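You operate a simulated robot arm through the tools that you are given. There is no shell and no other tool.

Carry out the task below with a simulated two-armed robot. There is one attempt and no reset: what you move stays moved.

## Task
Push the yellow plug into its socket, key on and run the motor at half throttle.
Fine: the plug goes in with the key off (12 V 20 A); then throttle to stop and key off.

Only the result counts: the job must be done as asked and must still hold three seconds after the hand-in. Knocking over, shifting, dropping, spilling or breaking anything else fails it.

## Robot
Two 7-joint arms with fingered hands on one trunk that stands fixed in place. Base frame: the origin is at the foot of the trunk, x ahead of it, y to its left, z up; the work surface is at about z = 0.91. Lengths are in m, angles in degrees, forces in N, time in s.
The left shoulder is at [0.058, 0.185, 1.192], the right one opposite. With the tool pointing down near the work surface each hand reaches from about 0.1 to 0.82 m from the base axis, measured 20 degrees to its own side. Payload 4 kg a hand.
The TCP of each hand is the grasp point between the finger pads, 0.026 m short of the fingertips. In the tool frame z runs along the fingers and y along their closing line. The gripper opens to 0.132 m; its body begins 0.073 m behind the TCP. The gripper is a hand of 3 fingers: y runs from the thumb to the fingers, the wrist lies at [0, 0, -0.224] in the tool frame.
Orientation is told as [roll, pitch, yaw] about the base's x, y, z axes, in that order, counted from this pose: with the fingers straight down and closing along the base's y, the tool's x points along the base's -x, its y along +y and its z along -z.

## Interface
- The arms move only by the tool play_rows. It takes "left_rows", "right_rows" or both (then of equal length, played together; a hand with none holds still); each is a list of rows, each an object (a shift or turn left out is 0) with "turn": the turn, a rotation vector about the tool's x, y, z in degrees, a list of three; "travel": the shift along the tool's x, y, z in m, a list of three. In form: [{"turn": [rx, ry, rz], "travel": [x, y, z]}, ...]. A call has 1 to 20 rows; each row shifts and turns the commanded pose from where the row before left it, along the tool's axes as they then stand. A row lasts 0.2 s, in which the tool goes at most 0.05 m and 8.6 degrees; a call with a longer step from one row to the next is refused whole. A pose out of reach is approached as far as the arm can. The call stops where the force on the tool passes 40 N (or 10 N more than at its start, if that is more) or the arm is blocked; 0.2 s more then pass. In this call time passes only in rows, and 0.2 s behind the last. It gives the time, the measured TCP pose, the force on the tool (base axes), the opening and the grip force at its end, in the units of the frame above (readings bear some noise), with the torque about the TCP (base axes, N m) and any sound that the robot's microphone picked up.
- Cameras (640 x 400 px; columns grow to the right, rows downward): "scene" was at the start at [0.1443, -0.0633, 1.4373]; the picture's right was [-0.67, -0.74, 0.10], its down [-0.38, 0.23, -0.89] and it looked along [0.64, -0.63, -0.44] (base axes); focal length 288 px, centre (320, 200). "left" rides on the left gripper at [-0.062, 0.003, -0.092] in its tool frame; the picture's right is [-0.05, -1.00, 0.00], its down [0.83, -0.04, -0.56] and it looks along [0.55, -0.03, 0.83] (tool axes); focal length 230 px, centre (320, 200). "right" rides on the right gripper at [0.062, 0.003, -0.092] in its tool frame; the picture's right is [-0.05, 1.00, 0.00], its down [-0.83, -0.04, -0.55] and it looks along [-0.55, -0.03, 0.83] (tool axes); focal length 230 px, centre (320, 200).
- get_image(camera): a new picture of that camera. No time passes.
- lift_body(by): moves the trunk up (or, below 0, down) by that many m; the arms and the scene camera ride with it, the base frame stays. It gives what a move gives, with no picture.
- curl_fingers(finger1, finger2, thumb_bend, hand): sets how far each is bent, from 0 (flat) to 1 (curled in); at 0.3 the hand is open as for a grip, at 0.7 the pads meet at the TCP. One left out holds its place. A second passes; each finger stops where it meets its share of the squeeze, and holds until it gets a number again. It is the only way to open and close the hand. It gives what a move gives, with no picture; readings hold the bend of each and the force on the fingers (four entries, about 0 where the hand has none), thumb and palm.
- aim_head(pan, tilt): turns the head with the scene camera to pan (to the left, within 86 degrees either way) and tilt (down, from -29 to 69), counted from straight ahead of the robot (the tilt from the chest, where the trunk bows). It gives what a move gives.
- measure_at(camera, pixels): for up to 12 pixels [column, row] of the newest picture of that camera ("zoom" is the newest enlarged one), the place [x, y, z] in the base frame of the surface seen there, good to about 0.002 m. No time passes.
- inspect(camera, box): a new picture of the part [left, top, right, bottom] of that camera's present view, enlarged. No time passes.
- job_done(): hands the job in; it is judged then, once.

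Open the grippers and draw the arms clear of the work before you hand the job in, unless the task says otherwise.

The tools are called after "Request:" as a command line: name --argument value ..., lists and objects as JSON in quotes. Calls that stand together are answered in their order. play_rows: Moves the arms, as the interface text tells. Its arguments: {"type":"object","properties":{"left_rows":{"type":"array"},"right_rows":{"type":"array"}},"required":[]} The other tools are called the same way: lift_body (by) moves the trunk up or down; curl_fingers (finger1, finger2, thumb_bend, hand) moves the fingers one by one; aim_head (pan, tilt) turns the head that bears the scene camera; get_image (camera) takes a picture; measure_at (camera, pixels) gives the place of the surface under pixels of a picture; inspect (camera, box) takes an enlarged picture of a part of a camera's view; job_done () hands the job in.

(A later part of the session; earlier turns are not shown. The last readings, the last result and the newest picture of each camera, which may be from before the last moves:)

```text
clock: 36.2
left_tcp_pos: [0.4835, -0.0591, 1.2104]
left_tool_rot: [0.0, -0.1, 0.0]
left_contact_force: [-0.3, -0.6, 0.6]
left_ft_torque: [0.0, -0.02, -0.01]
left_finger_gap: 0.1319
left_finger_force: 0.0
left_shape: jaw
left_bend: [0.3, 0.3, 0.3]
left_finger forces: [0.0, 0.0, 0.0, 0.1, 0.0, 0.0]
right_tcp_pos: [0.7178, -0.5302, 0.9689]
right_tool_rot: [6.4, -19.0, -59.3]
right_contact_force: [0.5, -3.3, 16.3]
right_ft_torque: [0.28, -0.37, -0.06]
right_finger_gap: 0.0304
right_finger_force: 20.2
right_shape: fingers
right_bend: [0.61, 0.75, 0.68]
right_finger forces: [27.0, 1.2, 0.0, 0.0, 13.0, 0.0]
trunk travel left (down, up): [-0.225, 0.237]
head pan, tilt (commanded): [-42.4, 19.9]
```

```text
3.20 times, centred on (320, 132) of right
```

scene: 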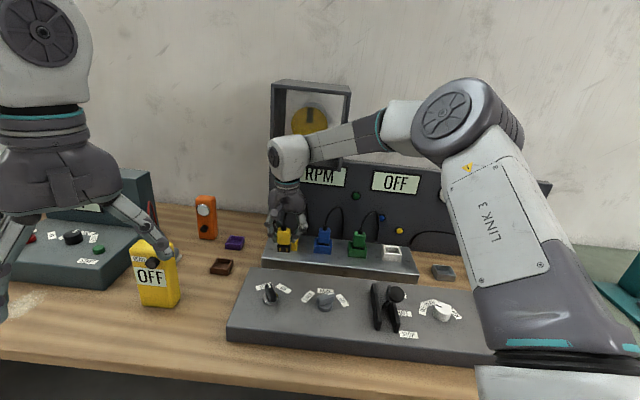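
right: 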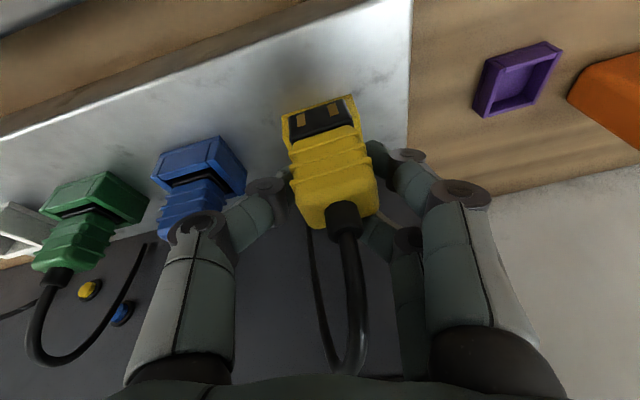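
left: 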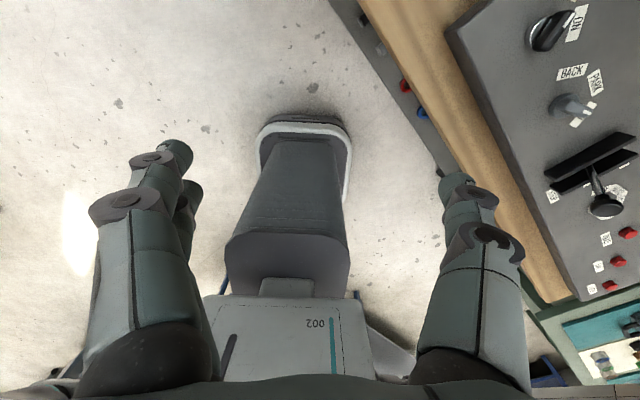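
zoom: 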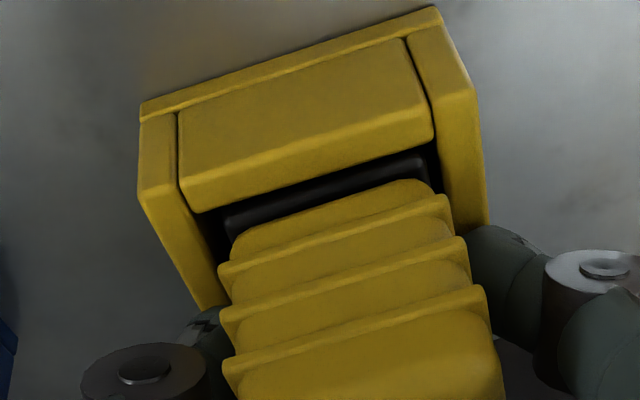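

Vertical force rose to 16 N with finger 1 at 27 N, so either the plug bottomed or a fingertip touches the rim. I measure yellow versus blue heights.

Request:
inspect --camera "scene" --box '[266, 205, 346, 255]'

Request:
measure_at --camera "zoom" --pixels '[[145, 200], [180, 200], [220, 205], [145, 228], [180, 230], [215, 232], [145, 270], [180, 272], [215, 275], [180, 286], [175, 292], [210, 180]]'

Request:
measure_at --camera "zoom" --pixels '[[430, 228], [465, 230], [500, 232], [430, 255], [465, 257], [500, 260], [430, 295], [465, 298], [500, 300], [460, 312], [460, 322], [490, 205]]'

```text
8.00 times, centred on (306, 230) of scene
```

zoom: 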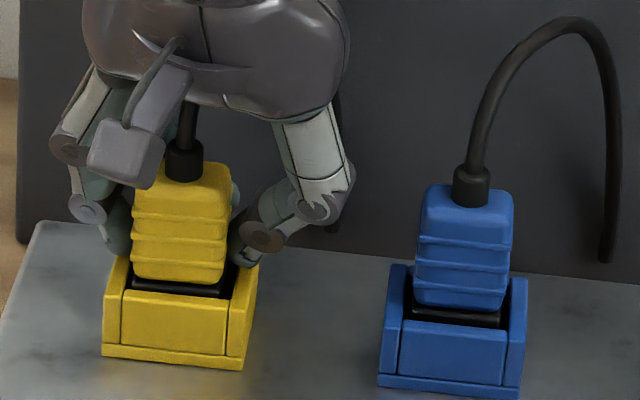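

```text
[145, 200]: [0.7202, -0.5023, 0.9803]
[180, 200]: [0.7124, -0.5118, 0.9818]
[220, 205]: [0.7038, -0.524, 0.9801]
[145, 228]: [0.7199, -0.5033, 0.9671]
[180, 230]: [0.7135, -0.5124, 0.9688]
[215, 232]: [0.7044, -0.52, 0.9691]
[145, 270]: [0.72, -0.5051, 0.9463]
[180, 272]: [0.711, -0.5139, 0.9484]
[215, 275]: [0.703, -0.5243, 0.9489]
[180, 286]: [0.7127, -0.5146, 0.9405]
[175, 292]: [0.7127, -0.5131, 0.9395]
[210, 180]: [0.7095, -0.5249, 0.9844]
```

```text
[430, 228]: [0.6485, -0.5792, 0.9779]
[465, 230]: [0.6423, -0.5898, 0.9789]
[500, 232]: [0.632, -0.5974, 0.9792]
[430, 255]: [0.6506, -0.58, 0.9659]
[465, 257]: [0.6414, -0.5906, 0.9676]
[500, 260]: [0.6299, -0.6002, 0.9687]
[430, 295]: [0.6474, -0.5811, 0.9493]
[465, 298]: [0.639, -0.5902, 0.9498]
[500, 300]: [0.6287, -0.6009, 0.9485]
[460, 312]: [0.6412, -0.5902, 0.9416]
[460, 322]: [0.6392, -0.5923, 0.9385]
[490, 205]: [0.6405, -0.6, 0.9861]
```

Yellow's grip is level with (about 1 mm below) the seated blue one, so the 16 N is the seat. I ease 2 mm toward the back to centre it and then open the fingers.

Request:
play_rows --right_rows '[{"travel": [-0.0018, 0.0004, 0.0007]}]'

Request:
curl_fingers --hand "right" --finger1 0.5 --finger2 0.5 --thumb_bend 0.5

Request:
inspect --camera "scene" --box '[266, 205, 346, 255]'

Request:
get_image --camera "right"

```text
clock: 36.6
left_tcp_pos: [0.4827, -0.0575, 1.2114]
left_tool_rot: [0.0, -0.2, 0.1]
left_contact_force: [-0.1, 0.0, -0.1]
left_ft_torque: [0.01, -0.01, 0.0]
left_finger_gap: 0.1317
left_finger_force: 0.2
left_shape: jaw
left_bend: [0.3, 0.3, 0.3]
left_finger forces: [0.1, 0.1, 0.0, 0.1, 0.0, 0.0]
right_tcp_pos: [0.7181, -0.5293, 0.9701]
right_tool_rot: [6.3, -19.0, -59.3]
right_contact_force: [-1.4, -0.6, 21.6]
right_ft_torque: [0.46, -0.51, 0.06]
right_finger_gap: 0.0304
right_finger_force: 23.9
right_shape: fingers
right_bend: [0.63, 0.75, 0.68]
right_finger forces: [33.4, 1.2, 0.1, 0.0, 13.5, 0.0]
trunk travel left (down, up): [-0.225, 0.237]
head pan, tilt (commanded): [-42.4, 19.9]
```

```text
clock: 37.6
left_tcp_pos: [0.4831, -0.0559, 1.2122]
left_tool_rot: [-0.3, -0.1, 0.0]
left_contact_force: [0.3, 0.0, -0.6]
left_ft_torque: [-0.03, -0.01, 0.02]
left_finger_gap: 0.1322
left_finger_force: 0.1
left_shape: jaw
left_bend: [0.3, 0.3, 0.3]
left_finger forces: [0.1, 0.0, 0.0, 0.0, 0.0, 0.0]
right_tcp_pos: [0.7188, -0.5296, 0.9708]
right_tool_rot: [6.4, -19.0, -59.1]
right_contact_force: [5.3, 3.7, 28.0]
right_ft_torque: [-0.24, 0.11, 0.01]
right_finger_gap: 0.0451
right_finger_force: 14.4
right_shape: fingers
right_bend: [0.5, 0.5, 0.59]
right_finger forces: [0.1, 0.0, 0.0, 0.0, 28.1, 0.0]
trunk travel left (down, up): [-0.225, 0.237]
head pan, tilt (commanded): [-42.4, 19.9]
```

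```text
8.00 times, centred on (306, 230) of scene
```

zoom: 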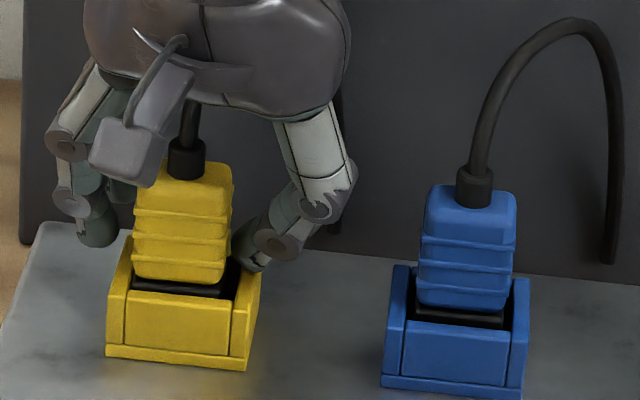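

```text
taken
```

right: 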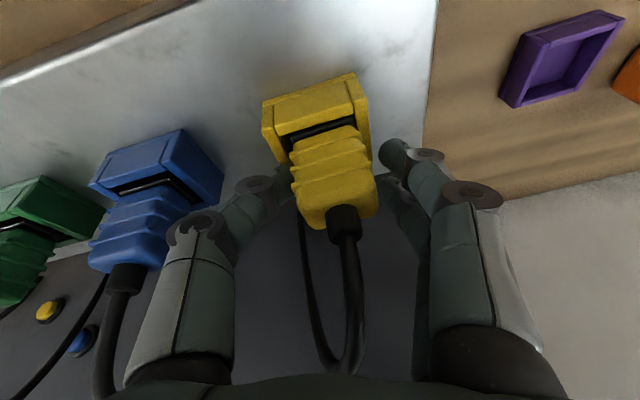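

The fingers are off the plug; the thumb tip bears on the socket rim (28 N), so I lift the hand straight up 12 mm to free it.

Request:
play_rows --right_rows '[{"travel": [-0.0013, 0.0004, -0.0038]}, {"travel": [-0.0026, 0.0008, -0.0075]}]'

Request:
inspect --camera "scene" --box '[266, 205, 346, 255]'

Request:
inspect --camera "right" --box '[200, 60, 424, 200]'

```text
clock: 38.2
left_tcp_pos: [0.4859, -0.0614, 1.2082]
left_tool_rot: [0.1, 0.2, 0.0]
left_contact_force: [-0.9, 0.7, 0.2]
left_ft_torque: [-0.02, -0.02, -0.03]
left_finger_gap: 0.1317
left_finger_force: 0.0
left_shape: jaw
left_bend: [0.3, 0.3, 0.3]
left_finger forces: [0.1, 0.1, 0.1, 0.1, 0.0, 0.0]
right_tcp_pos: [0.7162, -0.535, 0.9723]
right_tool_rot: [5.6, -18.4, -59.1]
right_contact_force: [-0.8, -0.4, 0.5]
right_ft_torque: [0.02, -0.02, -0.02]
right_finger_gap: 0.0677
right_finger_force: 0.0
right_shape: fingers
right_bend: [0.5, 0.5, 0.5]
right_finger forces: [0.0, 0.1, 0.0, 0.0, 0.0, 0.1]
trunk travel left (down, up): [-0.225, 0.237]
head pan, tilt (commanded): [-42.4, 19.9]
```

```text
8.00 times, centred on (306, 230) of scene
```

zoom: 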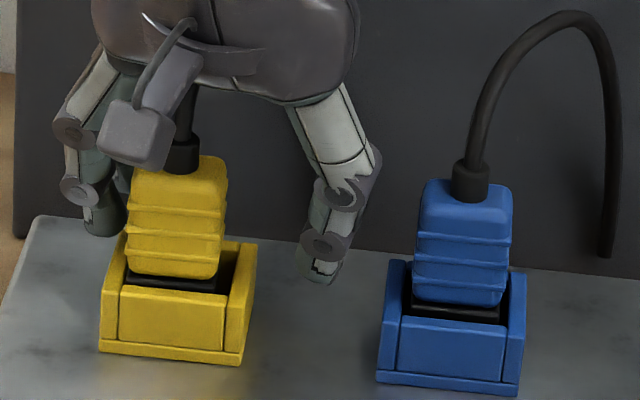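

```text
2.86 times, centred on (312, 130) of right
```

zoom: 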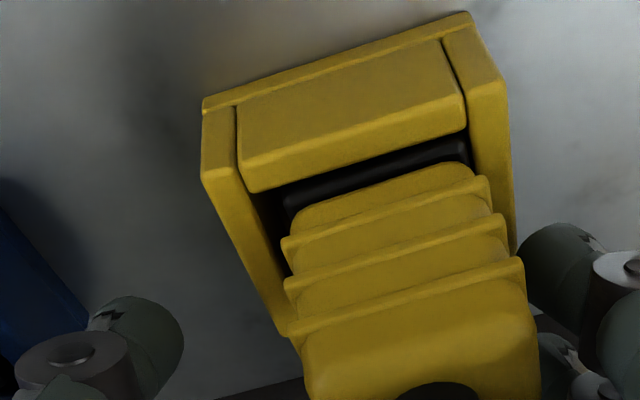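

The hand is free and the plug stands in the socket. I retreat along the tool axis by 10 cm to get a clear view for judging its depth.

Request:
play_rows --right_rows '[{"travel": [0, 0, -0.025]}, {"travel": [0, 0, -0.035]}, {"travel": [0, 0, -0.04]}]'

Request:
inspect --camera "scene" --box '[266, 205, 362, 265]'

Request:
measure_at --camera "zoom" --pixels '[[110, 180], [145, 180], [180, 184], [110, 205], [145, 207], [180, 210], [145, 225], [145, 240], [145, 165], [110, 160], [180, 165], [145, 232]]'

Request:
get_image --camera "right"

```text
clock: 39.0
left_tcp_pos: [0.4836, -0.0591, 1.2108]
left_tool_rot: [0.0, 0.0, 0.1]
left_contact_force: [0.3, -0.2, -0.5]
left_ft_torque: [-0.01, -0.03, 0.02]
left_finger_gap: 0.1321
left_finger_force: 0.0
left_shape: jaw
left_bend: [0.3, 0.3, 0.3]
left_finger forces: [0.0, 0.1, 0.0, 0.0, 0.0, 0.1]
right_tcp_pos: [0.6943, -0.5091, 1.0737]
right_tool_rot: [6.0, -18.8, -59.1]
right_contact_force: [0.0, -0.6, -0.3]
right_ft_torque: [-0.02, -0.02, -0.04]
right_finger_gap: 0.0677
right_finger_force: 0.0
right_shape: fingers
right_bend: [0.5, 0.5, 0.5]
right_finger forces: [0.1, 0.0, 0.1, 0.1, 0.0, 0.0]
trunk travel left (down, up): [-0.225, 0.237]
head pan, tilt (commanded): [-42.4, 19.9]
```

```text
6.67 times, centred on (314, 235) of scene
```

zoom: 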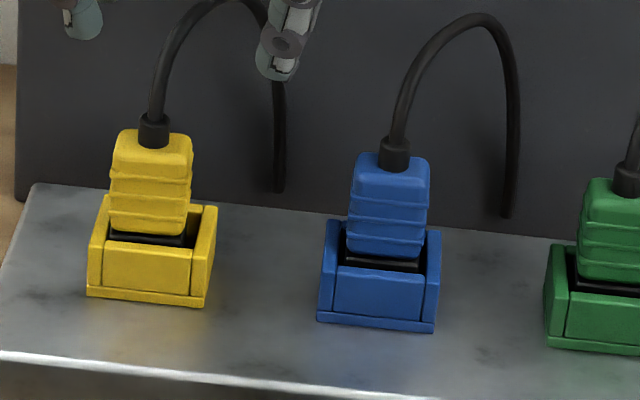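

```text
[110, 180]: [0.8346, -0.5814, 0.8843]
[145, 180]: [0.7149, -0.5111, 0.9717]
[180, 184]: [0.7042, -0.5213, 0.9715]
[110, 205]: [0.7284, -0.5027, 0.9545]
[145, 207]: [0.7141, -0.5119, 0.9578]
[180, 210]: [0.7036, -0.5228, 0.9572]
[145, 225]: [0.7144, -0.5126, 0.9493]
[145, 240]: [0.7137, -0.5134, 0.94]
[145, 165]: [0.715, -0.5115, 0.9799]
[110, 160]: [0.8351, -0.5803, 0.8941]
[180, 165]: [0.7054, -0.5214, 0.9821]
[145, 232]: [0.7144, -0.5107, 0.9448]
```

```text
taken
```

right: 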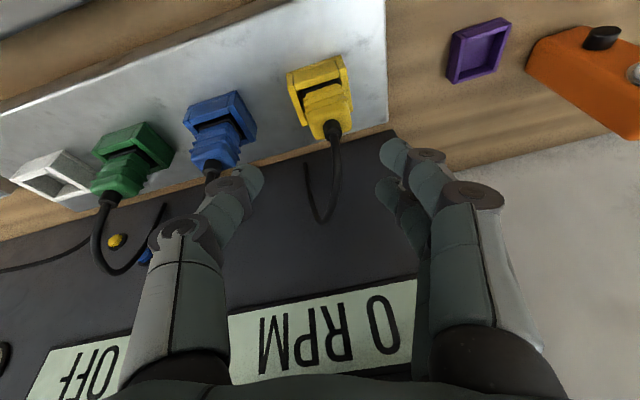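

Yellow sits at the same depth as blue (grip bottoms level relative to the rims), upright, about 2.7 mm forward of blue's position. I look at the panel lamps/displays and the plug from closer.

Request:
inspect --camera "scene" --box '[290, 160, 450, 260]'

Request:
inspect --camera "right" --box '[170, 40, 370, 165]'

```text
4.00 times, centred on (370, 210) of scene
```

zoom: 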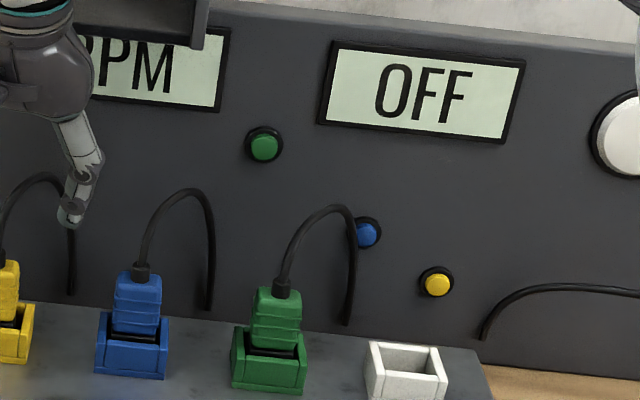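

```text
3.20 times, centred on (270, 102) of right
```

zoom: 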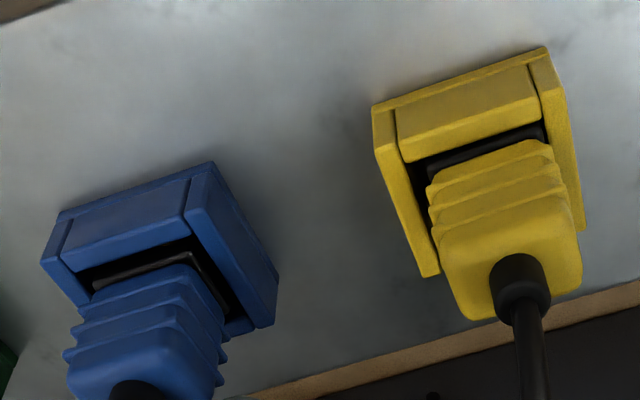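

I measure the top-face heights of the yellow and blue plugs in this closer view to confirm equal depth.

Request:
measure_at --camera "zoom" --pixels '[[465, 255], [560, 235], [470, 290], [565, 270], [450, 240], [100, 360], [160, 340], [195, 360], [90, 385], [515, 235], [130, 350], [440, 185]]'

Request:
measure_at --camera "scene" --pixels '[[288, 228], [284, 227], [293, 228], [318, 231], [327, 231], [322, 231], [353, 235], [361, 236]]'

```text
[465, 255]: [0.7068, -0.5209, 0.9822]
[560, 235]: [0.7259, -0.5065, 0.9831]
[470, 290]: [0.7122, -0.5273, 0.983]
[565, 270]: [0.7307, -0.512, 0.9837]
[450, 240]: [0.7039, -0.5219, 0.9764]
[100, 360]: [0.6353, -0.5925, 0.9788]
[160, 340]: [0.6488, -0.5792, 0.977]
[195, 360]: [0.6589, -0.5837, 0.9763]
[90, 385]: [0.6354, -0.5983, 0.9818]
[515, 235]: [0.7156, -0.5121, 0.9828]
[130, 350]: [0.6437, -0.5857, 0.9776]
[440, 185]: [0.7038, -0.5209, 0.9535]
```

```text
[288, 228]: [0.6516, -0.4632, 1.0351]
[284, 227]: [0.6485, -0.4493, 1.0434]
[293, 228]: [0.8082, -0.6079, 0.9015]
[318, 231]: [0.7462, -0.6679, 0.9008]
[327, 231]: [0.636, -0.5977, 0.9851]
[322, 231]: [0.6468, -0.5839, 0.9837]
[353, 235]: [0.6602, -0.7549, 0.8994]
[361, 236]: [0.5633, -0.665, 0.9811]
```

Yellow's top is at z≈0.983, same as blue's (0.985), so it is seated with the key still off. I withdraw the hand toward the console front, straighten it to point down at yaw −45°, and look at the key.

Request:
play_rows --right_rows '[{"travel": [0.0335, -0.0074, -0.0229]}, {"travel": [0.0335, -0.0074, -0.0229]}, {"travel": [0.0335, -0.0074, -0.0229]}, {"travel": [0.0335, -0.0074, -0.0229]}, {"travel": [0.0335, -0.0074, -0.0229]}, {"turn": [6, 0, 0]}, {"turn": [0, 6.27, 0]}, {"turn": [0, 6.27, 0]}, {"turn": [0, 6.27, 0]}, {"turn": [0, 0, -7.05]}, {"turn": [0, 0, -7.05]}]'

Request:
get_image --camera "right"

Request:
get_image --camera "scene"

```text
clock: 41.4
left_tcp_pos: [0.485, -0.0591, 1.2101]
left_tool_rot: [0.0, 0.0, 0.1]
left_contact_force: [0.0, -0.3, -0.1]
left_ft_torque: [0.0, 0.0, -0.03]
left_finger_gap: 0.132
left_finger_force: 0.0
left_shape: jaw
left_bend: [0.3, 0.3, 0.3]
left_finger forces: [0.0, 0.0, 0.0, 0.0, 0.0, 0.0]
right_tcp_pos: [0.5527, -0.368, 1.1223]
right_tool_rot: [0.0, 0.0, -45.0]
right_contact_force: [0.2, 0.0, 0.1]
right_ft_torque: [-0.01, 0.03, 0.02]
right_finger_gap: 0.0677
right_finger_force: 0.1
right_shape: fingers
right_bend: [0.5, 0.5, 0.5]
right_finger forces: [0.0, 0.1, 0.0, 0.0, 0.0, 0.1]
trunk travel left (down, up): [-0.225, 0.237]
head pan, tilt (commanded): [-42.4, 19.9]
```

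```text
taken
```

right: 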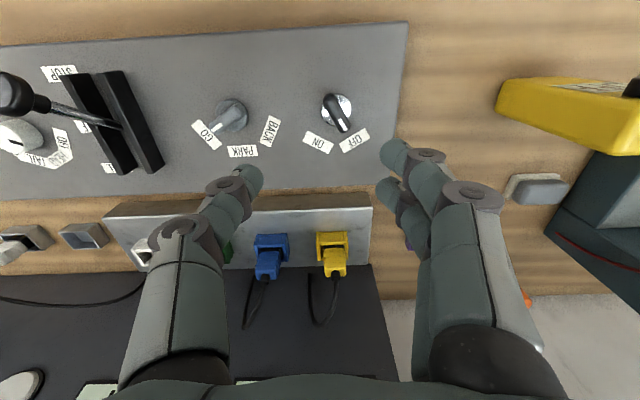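

```text
taken
```

scene: 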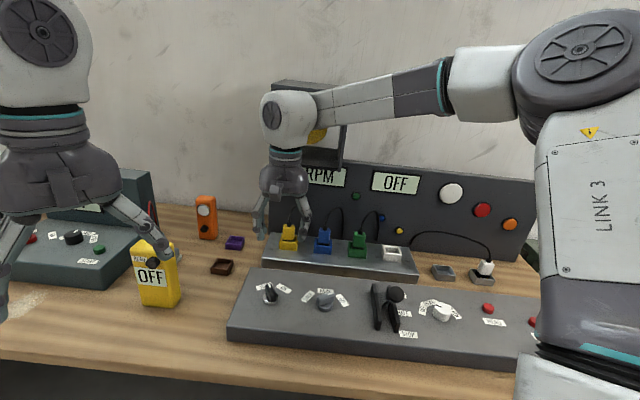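

The key knob is at (337,112) in the right picture. I zoom in and measure the knob, its handle ends and the OFF/ON labels.

Request:
inspect --camera "right" --box '[290, 75, 386, 160]'

```text
4.71 times, centred on (338, 118) of right
```

zoom: 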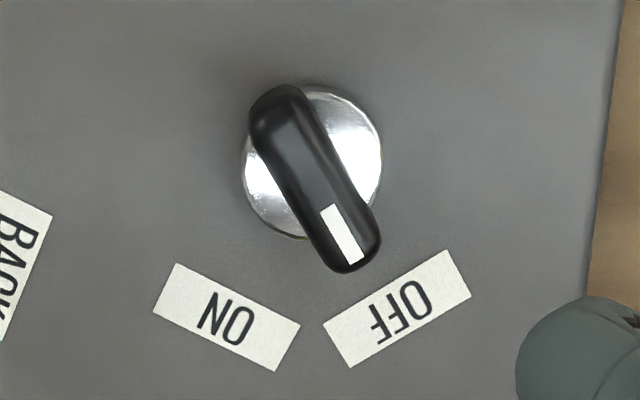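

I measure handle ends, base, and label centres in this zoom.

Request:
measure_at --camera "zoom" --pixels '[[272, 110], [345, 235], [355, 262], [310, 175], [365, 140], [265, 190], [398, 308], [226, 317], [290, 145], [330, 205], [318, 95], [300, 225]]'

Request:
inspect --camera "scene" --box '[246, 275, 294, 305]'

```text
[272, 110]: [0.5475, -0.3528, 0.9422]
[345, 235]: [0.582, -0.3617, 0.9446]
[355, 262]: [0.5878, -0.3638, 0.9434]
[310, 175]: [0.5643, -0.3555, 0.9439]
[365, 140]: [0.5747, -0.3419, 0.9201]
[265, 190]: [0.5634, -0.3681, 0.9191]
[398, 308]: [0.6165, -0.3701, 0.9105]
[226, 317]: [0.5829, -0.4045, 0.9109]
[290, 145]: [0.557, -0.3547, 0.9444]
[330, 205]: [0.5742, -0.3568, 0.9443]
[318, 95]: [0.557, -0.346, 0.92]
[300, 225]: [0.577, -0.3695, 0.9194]
```

```text
13.33 times, centred on (270, 290) of scene
```

zoom: 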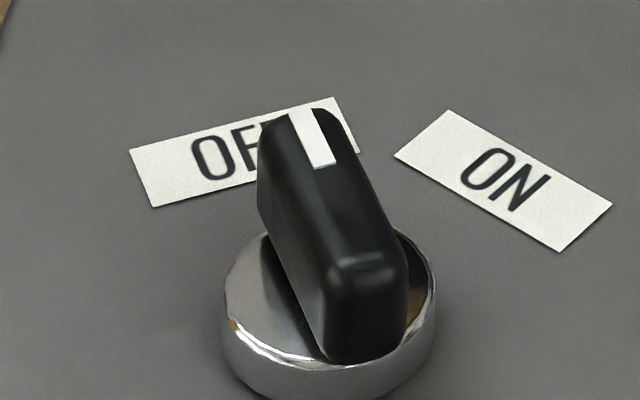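

Knob axis is at about (0.568,-0.357), handle pointing −15° (OFF), top z≈0.944, and ON lies at −75°. I rotate the hand to yaw −15°, centre over the knob and descend to z≈1.0.

Request:
play_rows --right_rows '[{"travel": [-0.0032, 0.018, 0]}, {"turn": [0, 0, -7.5]}, {"turn": [0, 0, -7.5]}, {"turn": [0, 0, -7.5]}, {"turn": [0, 0, -7.5]}, {"travel": [0, 0, 0.04]}, {"travel": [0, 0, 0.04]}, {"travel": [0, 0, 0.04]}]'

Request:
curl_fingers --hand "right" --finger1 0.56 --finger2 0.56 --thumb_bend 0.56

Request:
get_image --camera "right"

```text
clock: 43.2
left_tcp_pos: [0.4866, -0.0596, 1.2095]
left_tool_rot: [0.0, 0.1, 0.1]
left_contact_force: [0.4, -0.4, -0.1]
left_ft_torque: [0.0, 0.04, -0.03]
left_finger_gap: 0.1316
left_finger_force: 0.1
left_shape: jaw
left_bend: [0.3, 0.3, 0.3]
left_finger forces: [0.1, 0.1, 0.1, 0.0, 0.0, 0.0]
right_tcp_pos: [0.5686, -0.357, 1.0033]
right_tool_rot: [0.2, 0.1, -15.1]
right_contact_force: [0.5, -0.2, -0.3]
right_ft_torque: [-0.02, -0.01, 0.0]
right_finger_gap: 0.0677
right_finger_force: 0.1
right_shape: fingers
right_bend: [0.5, 0.5, 0.5]
right_finger forces: [0.1, 0.0, 0.0, 0.0, 0.0, 0.1]
trunk travel left (down, up): [-0.225, 0.237]
head pan, tilt (commanded): [-42.4, 19.9]
```

```text
clock: 44.2
left_tcp_pos: [0.4863, -0.0587, 1.2097]
left_tool_rot: [0.0, 0.0, 0.2]
left_contact_force: [0.3, 0.5, -0.1]
left_ft_torque: [-0.02, -0.02, 0.0]
left_finger_gap: 0.132
left_finger_force: 0.1
left_shape: jaw
left_bend: [0.3, 0.3, 0.3]
left_finger forces: [0.0, 0.0, 0.1, 0.0, 0.0, 0.1]
right_tcp_pos: [0.5685, -0.3566, 1.0051]
right_tool_rot: [0.2, 0.1, -15.0]
right_contact_force: [-0.1, 0.7, -0.2]
right_ft_torque: [-0.01, -0.01, 0.0]
right_finger_gap: 0.0487
right_finger_force: 0.0
right_shape: fingers
right_bend: [0.56, 0.56, 0.56]
right_finger forces: [0.0, 0.0, 0.0, 0.0, 0.0, 0.1]
trunk travel left (down, up): [-0.225, 0.237]
head pan, tilt (commanded): [-42.4, 19.9]
```

```text
taken
```

right: 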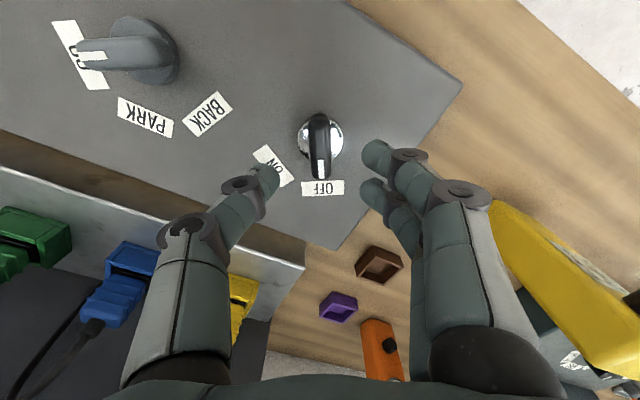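

The handle is aligned vertically at column 320, centred between the fingers. I descend to TCP z≈0.949 and grip it.

Request:
play_rows --right_rows '[{"travel": [0, 0, 0.03]}, {"travel": [0, 0, 0.018]}, {"travel": [0, 0, 0.008]}]'

Request:
inspect --camera "right" --box '[220, 80, 420, 230]'

```text
clock: 45.0
left_tcp_pos: [0.4855, -0.061, 1.2098]
left_tool_rot: [-0.1, -0.1, 0.2]
left_contact_force: [0.1, 0.9, -0.5]
left_ft_torque: [0.0, -0.06, -0.04]
left_finger_gap: 0.1318
left_finger_force: 0.0
left_shape: jaw
left_bend: [0.3, 0.3, 0.3]
left_finger forces: [0.0, 0.1, 0.0, 0.0, 0.0, 0.0]
right_tcp_pos: [0.5661, -0.3571, 0.9478]
right_tool_rot: [-0.1, 0.0, -15.0]
right_contact_force: [-0.9, 0.9, -0.3]
right_ft_torque: [0.02, 0.02, -0.01]
right_finger_gap: 0.0485
right_finger_force: 0.0
right_shape: fingers
right_bend: [0.56, 0.56, 0.56]
right_finger forces: [0.0, 0.0, 0.1, 0.0, 0.0, 0.0]
trunk travel left (down, up): [-0.225, 0.237]
head pan, tilt (commanded): [-42.4, 19.9]
```

```text
2.67 times, centred on (320, 155) of right
```

zoom: 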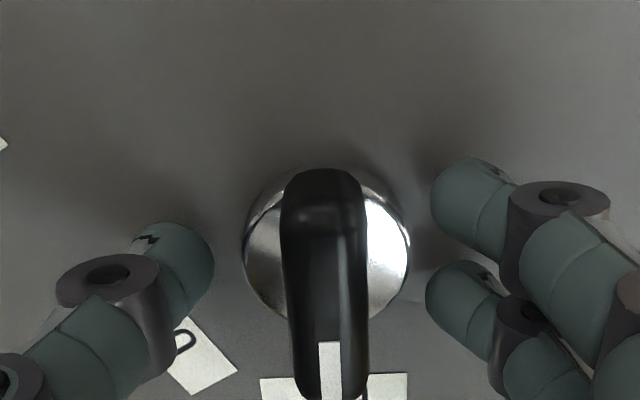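

Well centred. I close the fingers on the handle.

Request:
curl_fingers --hand "right" --finger1 0.75 --finger2 0.75 --thumb_bend 0.75

Request:
inspect --camera "right" --box '[220, 80, 420, 230]'

```text
clock: 46.0
left_tcp_pos: [0.4852, -0.0585, 1.211]
left_tool_rot: [-0.1, 0.1, 0.2]
left_contact_force: [-0.1, 1.1, -0.3]
left_ft_torque: [-0.01, -0.02, 0.02]
left_finger_gap: 0.132
left_finger_force: 0.1
left_shape: jaw
left_bend: [0.3, 0.3, 0.3]
left_finger forces: [0.0, 0.1, 0.1, 0.0, 0.0, 0.1]
right_tcp_pos: [0.5675, -0.3569, 0.9485]
right_tool_rot: [0.0, -0.1, -15.0]
right_contact_force: [2.3, 3.4, 7.1]
right_ft_torque: [0.18, -0.14, -0.02]
right_finger_gap: 0.0202
right_finger_force: 22.7
right_shape: fingers
right_bend: [0.66, 0.66, 0.68]
right_finger forces: [8.9, 16.6, 0.1, 0.1, 19.9, 0.1]
trunk travel left (down, up): [-0.225, 0.237]
head pan, tilt (commanded): [-42.4, 19.9]
```

```text
2.67 times, centred on (320, 155) of right
```

zoom: 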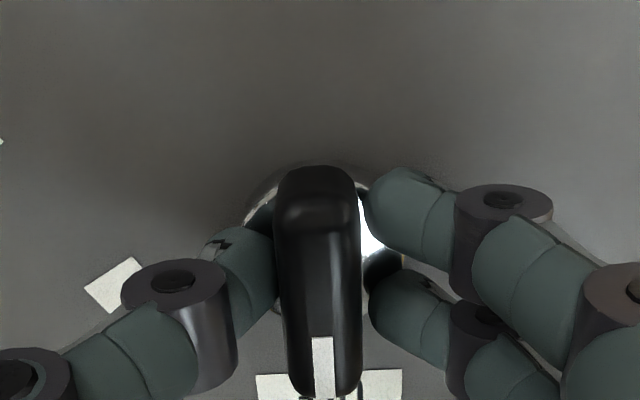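

The handle is gripped (≈20 N). Throttle is at STOP, the plug is in, so I start turning the key clockwise, 30° first.

Request:
play_rows --right_rows '[{"turn": [0, 0, 7.5]}, {"turn": [0, 0, 7.5]}, {"turn": [0, 0, 7.5]}, {"turn": [0, 0, 7.5]}]'

Request:
inspect --camera "right" --box '[220, 80, 420, 230]'

```text
clock: 47.0
left_tcp_pos: [0.4836, -0.0573, 1.2122]
left_tool_rot: [-0.2, 0.0, 0.0]
left_contact_force: [0.3, 0.0, -0.9]
left_ft_torque: [-0.01, 0.03, 0.01]
left_finger_gap: 0.1318
left_finger_force: 0.2
left_shape: jaw
left_bend: [0.3, 0.3, 0.3]
left_finger forces: [0.0, 0.0, 0.0, 0.1, 0.0, 0.0]
right_tcp_pos: [0.5674, -0.3557, 0.9491]
right_tool_rot: [0.2, -0.2, -45.1]
right_contact_force: [8.0, 1.6, 22.8]
right_ft_torque: [0.13, -0.39, 0.0]
right_finger_gap: 0.0202
right_finger_force: 26.6
right_shape: fingers
right_bend: [0.66, 0.67, 0.69]
right_finger forces: [11.2, 19.9, 0.0, 0.0, 22.2, 0.1]
trunk travel left (down, up): [-0.225, 0.237]
head pan, tilt (commanded): [-42.4, 19.9]
```

```text
2.67 times, centred on (320, 155) of right
```

zoom: 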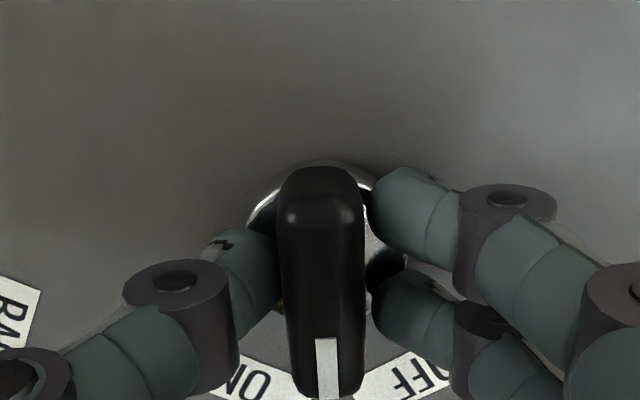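

The handle turned with the hand to mid-way. Fingertips press the ring a bit (23 N), so I raise 1.5 mm and turn the remaining 30°.

Request:
play_rows --right_rows '[{"turn": [0, 0, 7.5], "travel": [0, 0, -0.0015]}, {"turn": [0, 0, 7.5]}, {"turn": [0, 0, 7.5]}, {"turn": [0, 0, 7.5]}]'

Request:
inspect --camera "right" --box '[220, 80, 420, 230]'

Request:
inspect --camera "scene" --box '[230, 80, 450, 320]'

```text
clock: 48.0
left_tcp_pos: [0.485, -0.0573, 1.21]
left_tool_rot: [-0.1, 0.1, 0.2]
left_contact_force: [-1.0, -0.4, -0.9]
left_ft_torque: [0.01, -0.01, 0.02]
left_finger_gap: 0.1319
left_finger_force: 0.0
left_shape: jaw
left_bend: [0.3, 0.3, 0.3]
left_finger forces: [0.1, 0.0, 0.0, 0.1, 0.1, 0.0]
right_tcp_pos: [0.5675, -0.3559, 0.9489]
right_tool_rot: [0.1, -0.2, -75.0]
right_contact_force: [9.1, 7.0, 18.6]
right_ft_torque: [0.23, -0.6, 0.08]
right_finger_gap: 0.0205
right_finger_force: 25.1
right_shape: fingers
right_bend: [0.66, 0.68, 0.69]
right_finger forces: [13.1, 21.5, 0.0, 0.1, 15.8, 0.1]
trunk travel left (down, up): [-0.225, 0.237]
head pan, tilt (commanded): [-42.4, 19.9]
```

```text
2.67 times, centred on (320, 155) of right
```

zoom: 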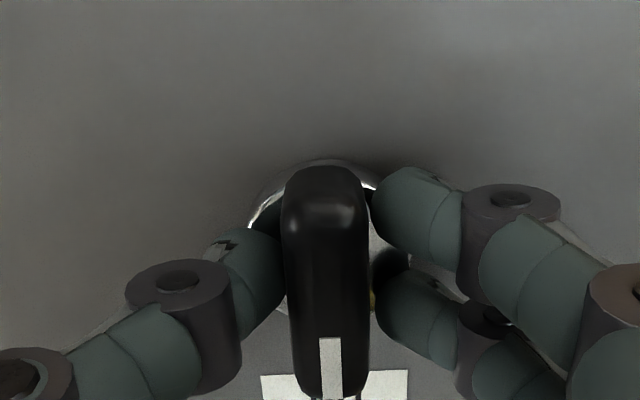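

```text
1.67 times, centred on (340, 200) of scene
```

zoom: 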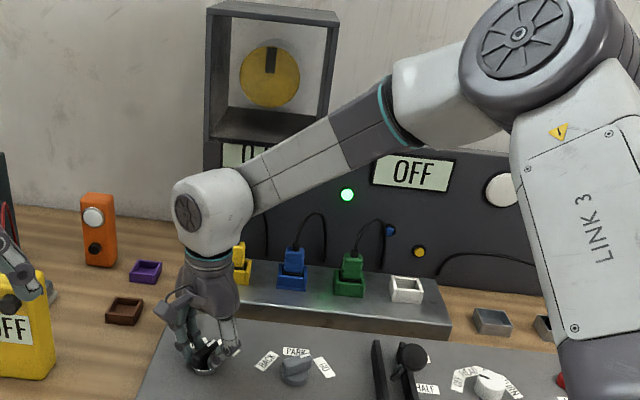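

The green panel lamp lit up at (347,194): the key is ON. I open the fingers and rise clear of the key.

Request:
curl_fingers --hand "right" --finger1 0.54 --finger2 0.54 --thumb_bend 0.54

Request:
play_rows --right_rows '[{"travel": [0, 0, -0.03]}, {"travel": [0, 0, -0.045]}, {"travel": [0, 0, -0.045]}, {"travel": [0, 0, -0.03]}]'

Request:
get_image --camera "right"

Request:
get_image --camera "scene"

```text
clock: 49.0
left_tcp_pos: [0.4861, -0.06, 1.2092]
left_tool_rot: [0.0, 0.0, 0.1]
left_contact_force: [-0.6, -1.0, -0.9]
left_ft_torque: [-0.03, 0.01, 0.01]
left_finger_gap: 0.1317
left_finger_force: 0.0
left_shape: jaw
left_bend: [0.3, 0.3, 0.3]
left_finger forces: [0.1, 0.0, 0.0, 0.1, 0.0, 0.0]
right_tcp_pos: [0.5669, -0.3583, 0.9472]
right_tool_rot: [-0.2, 0.1, -74.9]
right_contact_force: [-0.8, -0.7, 0.3]
right_ft_torque: [0.0, -0.01, 0.0]
right_finger_gap: 0.0538
right_finger_force: 0.1
right_shape: fingers
right_bend: [0.54, 0.54, 0.54]
right_finger forces: [0.0, 0.1, 0.0, 0.0, 0.0, 0.0]
trunk travel left (down, up): [-0.225, 0.237]
head pan, tilt (commanded): [-42.4, 19.9]
```

```text
clock: 50.0
left_tcp_pos: [0.4849, -0.0587, 1.2107]
left_tool_rot: [0.0, 0.0, 0.1]
left_contact_force: [-0.2, 0.2, 0.4]
left_ft_torque: [-0.02, -0.02, 0.01]
left_finger_gap: 0.1319
left_finger_force: 0.1
left_shape: jaw
left_bend: [0.3, 0.3, 0.3]
left_finger forces: [0.0, 0.0, 0.1, 0.0, 0.0, 0.1]
right_tcp_pos: [0.5669, -0.3564, 1.0958]
right_tool_rot: [0.0, 0.0, -75.1]
right_contact_force: [0.5, -0.1, -0.4]
right_ft_torque: [-0.01, 0.0, 0.0]
right_finger_gap: 0.0539
right_finger_force: 0.0
right_shape: fingers
right_bend: [0.54, 0.54, 0.54]
right_finger forces: [0.0, 0.0, 0.0, 0.0, 0.0, 0.0]
trunk travel left (down, up): [-0.225, 0.237]
head pan, tilt (commanded): [-42.4, 19.9]
```

```text
taken
```

right: 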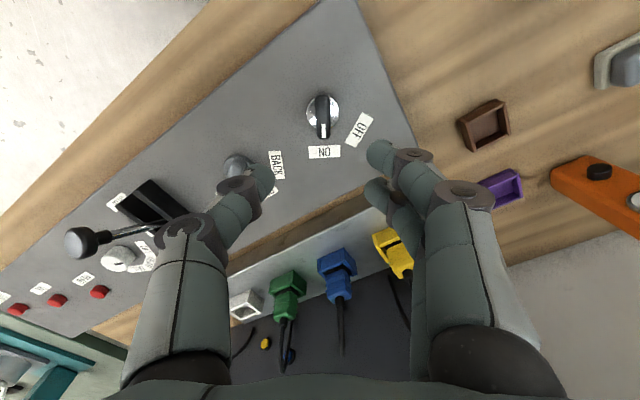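

```text
taken
```

scene: 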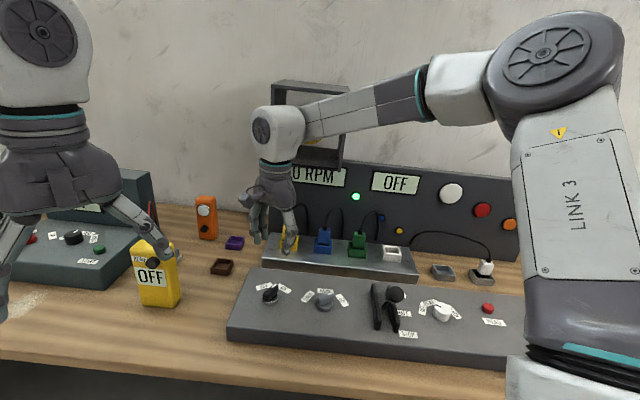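

Key stays ON, lamp lit, 0 RPM shown at STOP. I now examine the throttle lever closely in the scene view.

Request:
inspect --camera "scene" --box '[350, 270, 430, 345]'

Request:
measure_at --camera "zoom" --pixels '[[340, 190], [385, 165], [310, 250], [270, 300], [190, 140], [230, 370], [255, 130], [330, 380], [350, 170], [320, 200], [430, 300], [440, 390]]'

```text
5.33 times, centred on (390, 308) of scene
```

zoom: 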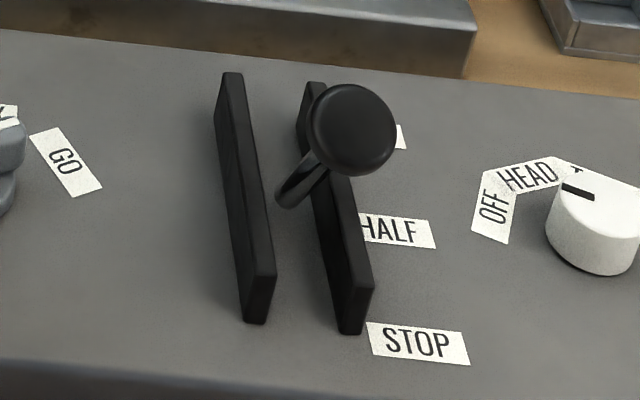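

```text
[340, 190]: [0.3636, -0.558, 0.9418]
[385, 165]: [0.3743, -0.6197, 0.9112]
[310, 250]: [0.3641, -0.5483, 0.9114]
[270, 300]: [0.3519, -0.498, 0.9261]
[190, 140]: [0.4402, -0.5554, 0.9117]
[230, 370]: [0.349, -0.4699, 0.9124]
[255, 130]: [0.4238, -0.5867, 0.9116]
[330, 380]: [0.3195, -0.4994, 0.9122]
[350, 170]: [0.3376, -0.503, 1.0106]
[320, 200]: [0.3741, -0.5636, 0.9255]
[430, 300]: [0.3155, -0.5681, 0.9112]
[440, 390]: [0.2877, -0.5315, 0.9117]
```

The lever leans toward STOP with its knob centre at about (0.343,-0.511,1.018). I turn the hand back to yaw −45°, travel to above/in front of the knob, and tilt ~16°.

Request:
play_rows --right_rows '[{"turn": [0, 0, -7.5], "travel": [0, 0, -0.02]}, {"turn": [0, 0, -7.5], "travel": [0, 0, -0.015]}, {"turn": [0, 0, -7.5]}, {"turn": [0, 0, -7.5]}, {"travel": [0.011, -0.0383, 0]}, {"travel": [0.011, -0.0383, 0]}, {"travel": [0.011, -0.0383, 0]}, {"travel": [0.011, -0.0383, 0]}, {"travel": [0.011, -0.0383, 0]}, {"travel": [0.011, -0.0383, 0]}, {"travel": [0.011, -0.0383, 0]}, {"turn": [0, -8, 0]}, {"turn": [0, -8, 0]}]'

Request:
curl_fingers --hand "right" --finger1 0.45 --finger2 0.45 --thumb_bend 0.45

Request:
get_image --camera "right"

Request:
get_image --camera "scene"

```text
clock: 52.8
left_tcp_pos: [0.4852, -0.0596, 1.2097]
left_tool_rot: [0.0, 0.0, 0.2]
left_contact_force: [0.1, 0.0, 0.1]
left_ft_torque: [-0.02, -0.04, -0.02]
left_finger_gap: 0.1318
left_finger_force: 0.1
left_shape: jaw
left_bend: [0.3, 0.3, 0.3]
left_finger forces: [0.1, 0.0, 0.0, 0.0, 0.0, 0.0]
right_tcp_pos: [0.3265, -0.4922, 1.1338]
right_tool_rot: [0.1, -16.1, -45.0]
right_contact_force: [-0.3, 0.0, 0.7]
right_ft_torque: [0.02, -0.02, -0.02]
right_finger_gap: 0.0542
right_finger_force: 0.0
right_shape: fingers
right_bend: [0.54, 0.54, 0.54]
right_finger forces: [0.1, 0.0, 0.1, 0.0, 0.0, 0.0]
trunk travel left (down, up): [-0.225, 0.237]
head pan, tilt (commanded): [-42.4, 19.9]
```

```text
clock: 53.8
left_tcp_pos: [0.4859, -0.0593, 1.2097]
left_tool_rot: [-0.1, 0.0, 0.1]
left_contact_force: [0.6, 0.7, -0.4]
left_ft_torque: [-0.01, 0.01, -0.03]
left_finger_gap: 0.1319
left_finger_force: 0.1
left_shape: jaw
left_bend: [0.3, 0.3, 0.3]
left_finger forces: [0.0, 0.0, 0.0, 0.0, 0.0, 0.0]
right_tcp_pos: [0.3256, -0.4921, 1.1325]
right_tool_rot: [0.0, -16.0, -45.1]
right_contact_force: [-0.2, -1.1, 0.6]
right_ft_torque: [0.0, 0.01, 0.0]
right_finger_gap: 0.0838
right_finger_force: 0.0
right_shape: fingers
right_bend: [0.45, 0.45, 0.45]
right_finger forces: [0.0, 0.0, 0.0, 0.1, 0.0, 0.0]
trunk travel left (down, up): [-0.225, 0.237]
head pan, tilt (commanded): [-42.4, 19.9]
```

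```text
taken
```

right: 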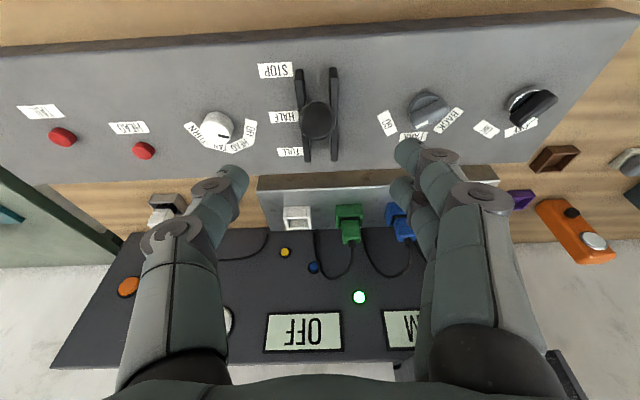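

```text
taken
```

scene: 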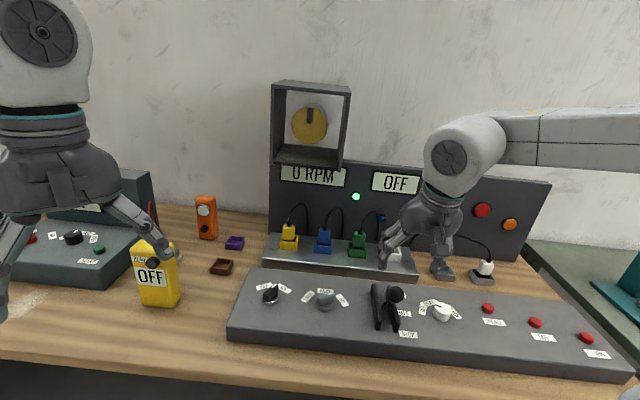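

The lever knob is at (317,120) in the right picture. I zoom in and measure the knob's extents and stem.

Request:
inspect --camera "right" --box '[265, 55, 377, 170]'

Request:
measure_at --camera "zoom" --pixels '[[295, 222], [295, 185], [295, 260], [255, 222], [335, 222], [270, 195], [320, 250], [225, 350], [370, 350], [220, 60], [375, 60], [300, 290]]'

```text
3.48 times, centred on (321, 112) of right
```

zoom: 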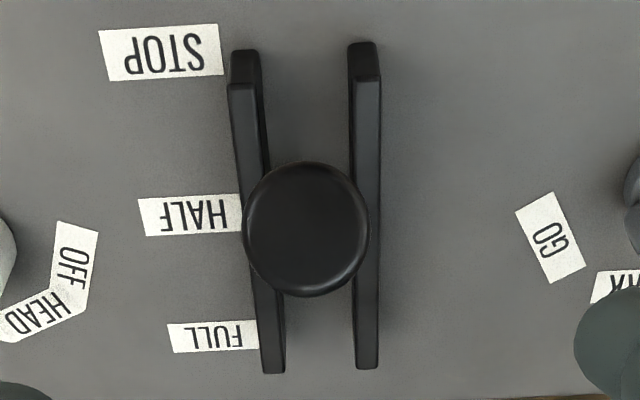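

```text
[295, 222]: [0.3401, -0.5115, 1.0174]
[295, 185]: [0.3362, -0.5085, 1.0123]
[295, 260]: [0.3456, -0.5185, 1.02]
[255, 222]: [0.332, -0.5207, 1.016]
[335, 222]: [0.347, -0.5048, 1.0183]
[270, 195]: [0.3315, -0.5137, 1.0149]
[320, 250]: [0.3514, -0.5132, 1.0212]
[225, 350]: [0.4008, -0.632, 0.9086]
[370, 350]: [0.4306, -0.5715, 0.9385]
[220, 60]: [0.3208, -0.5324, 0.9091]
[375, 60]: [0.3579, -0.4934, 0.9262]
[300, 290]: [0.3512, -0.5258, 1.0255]
```

The knob top is tilted 30° (lever at −30°, STOP), pivot at about v 0.667, z 0.908. I tilt the hand to 30° to match the lever and approach the knob along its axis.

Request:
play_rows --right_rows '[{"turn": [0, -7, 0]}, {"turn": [0, -7, 0]}, {"travel": [0.0175, 0, 0.02]}, {"travel": [0.0176, 0, 0.02]}, {"travel": [0, 0, 0.045]}]'

Request:
get_image --camera "right"

Request:
inspect --camera "scene" --box '[340, 220, 468, 340]'

```text
clock: 55.0
left_tcp_pos: [0.4871, -0.0614, 1.2089]
left_tool_rot: [0.1, 0.1, 0.1]
left_contact_force: [0.5, 0.3, 1.3]
left_ft_torque: [0.01, 0.02, -0.03]
left_finger_gap: 0.1319
left_finger_force: 0.0
left_shape: jaw
left_bend: [0.3, 0.3, 0.3]
left_finger forces: [0.1, 0.0, 0.0, 0.0, 0.1, 0.0]
right_tcp_pos: [0.3292, -0.5046, 1.04]
right_tool_rot: [0.0, -29.9, -45.0]
right_contact_force: [0.3, -0.7, -0.1]
right_ft_torque: [0.04, 0.0, 0.01]
right_finger_gap: 0.084
right_finger_force: 0.2
right_shape: fingers
right_bend: [0.45, 0.45, 0.45]
right_finger forces: [0.0, 0.0, 0.0, 0.0, 0.1, 0.1]
trunk travel left (down, up): [-0.225, 0.237]
head pan, tilt (commanded): [-42.4, 19.9]
```

```text
taken
```

right: 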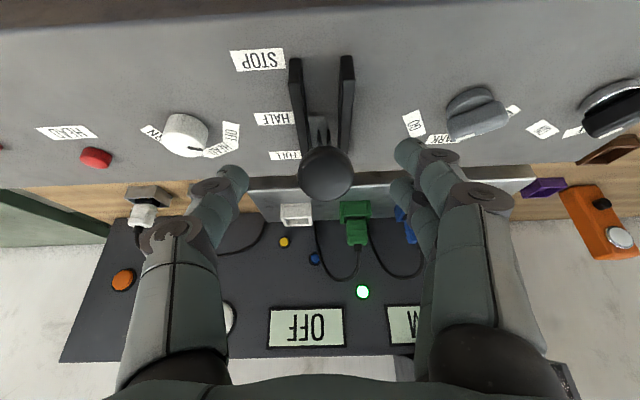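

```text
3.33 times, centred on (404, 280) of scene
```

zoom: 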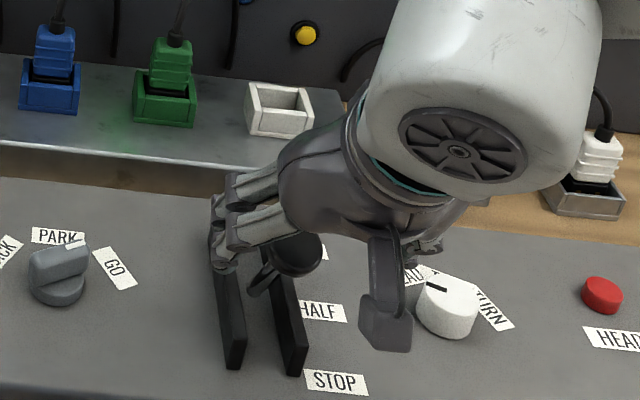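

Aligned; the knob is ~4 mm to the finger side. I correct and go the last 3.4 cm so the pads straddle the knob rim.

Request:
play_rows --right_rows '[{"travel": [-0.0006, 0.004, 0.016]}, {"travel": [-0.0006, 0, 0.0175]}]'

Request:
inspect --camera "right" --box '[200, 100, 440, 250]'

Request:
inspect --camera "scene" --box '[340, 220, 468, 340]'

```text
clock: 55.6
left_tcp_pos: [0.4867, -0.0607, 1.2097]
left_tool_rot: [0.1, 0.1, 0.1]
left_contact_force: [0.2, -0.1, 0.6]
left_ft_torque: [0.02, -0.01, -0.02]
left_finger_gap: 0.1316
left_finger_force: 0.1
left_shape: jaw
left_bend: [0.3, 0.3, 0.3]
left_finger forces: [0.1, 0.0, 0.0, 0.0, 0.1, 0.0]
right_tcp_pos: [0.3443, -0.5133, 1.0126]
right_tool_rot: [0.1, -29.9, -45.1]
right_contact_force: [0.3, 0.6, 0.7]
right_ft_torque: [0.03, 0.02, 0.03]
right_finger_gap: 0.084
right_finger_force: 0.2
right_shape: fingers
right_bend: [0.45, 0.45, 0.45]
right_finger forces: [0.0, 0.0, 0.1, 0.0, 0.1, 0.0]
trunk travel left (down, up): [-0.225, 0.237]
head pan, tilt (commanded): [-42.4, 19.9]
```

```text
2.67 times, centred on (320, 175) of right
```

zoom: 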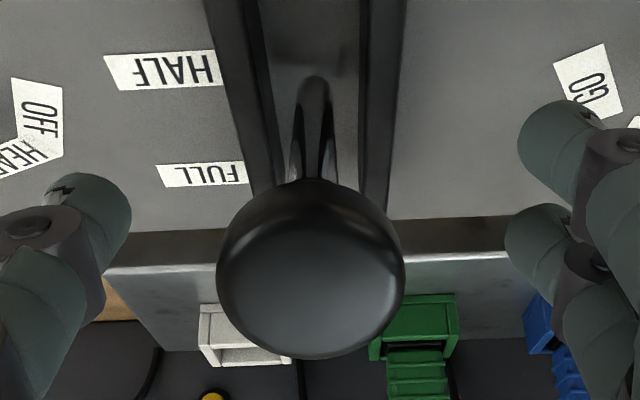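

```text
3.33 times, centred on (404, 280) of scene
```

zoom: 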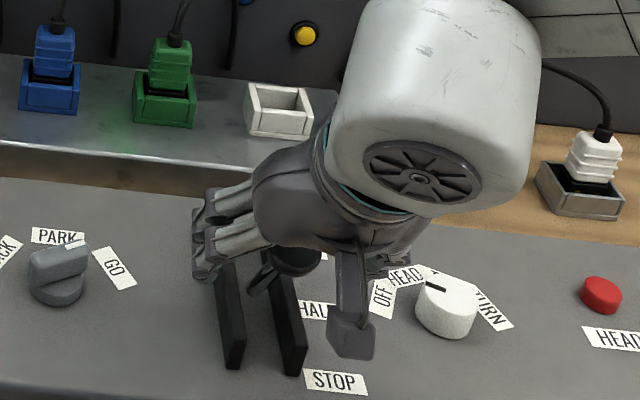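

Knob sits between pads, aligned. I close the fingers on it.

Request:
curl_fingers --hand "right" --finger1 0.68 --finger2 0.68 --thumb_bend 0.68

Request:
inspect --camera "right" --box '[200, 100, 440, 250]'

```text
clock: 56.6
left_tcp_pos: [0.4851, -0.0608, 1.2088]
left_tool_rot: [-0.1, 0.0, 0.1]
left_contact_force: [0.3, 0.2, -0.1]
left_ft_torque: [-0.02, -0.01, -0.02]
left_finger_gap: 0.132
left_finger_force: 0.0
left_shape: jaw
left_bend: [0.3, 0.3, 0.3]
left_finger forces: [0.0, 0.1, 0.0, 0.1, 0.0, 0.0]
right_tcp_pos: [0.3439, -0.5119, 1.013]
right_tool_rot: [0.1, -29.9, -45.0]
right_contact_force: [-3.9, -6.1, -1.6]
right_ft_torque: [0.01, -0.01, -0.03]
right_finger_gap: 0.0166
right_finger_force: 3.9
right_shape: fingers
right_bend: [0.68, 0.67, 0.66]
right_finger forces: [0.0, 0.4, 0.0, 0.0, 6.6, 0.0]
trunk travel left (down, up): [-0.225, 0.237]
head pan, tilt (commanded): [-42.4, 19.9]
```

```text
2.67 times, centred on (320, 175) of right
```

zoom: 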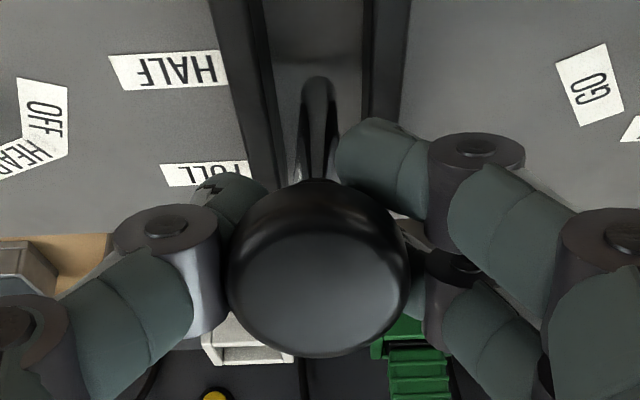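

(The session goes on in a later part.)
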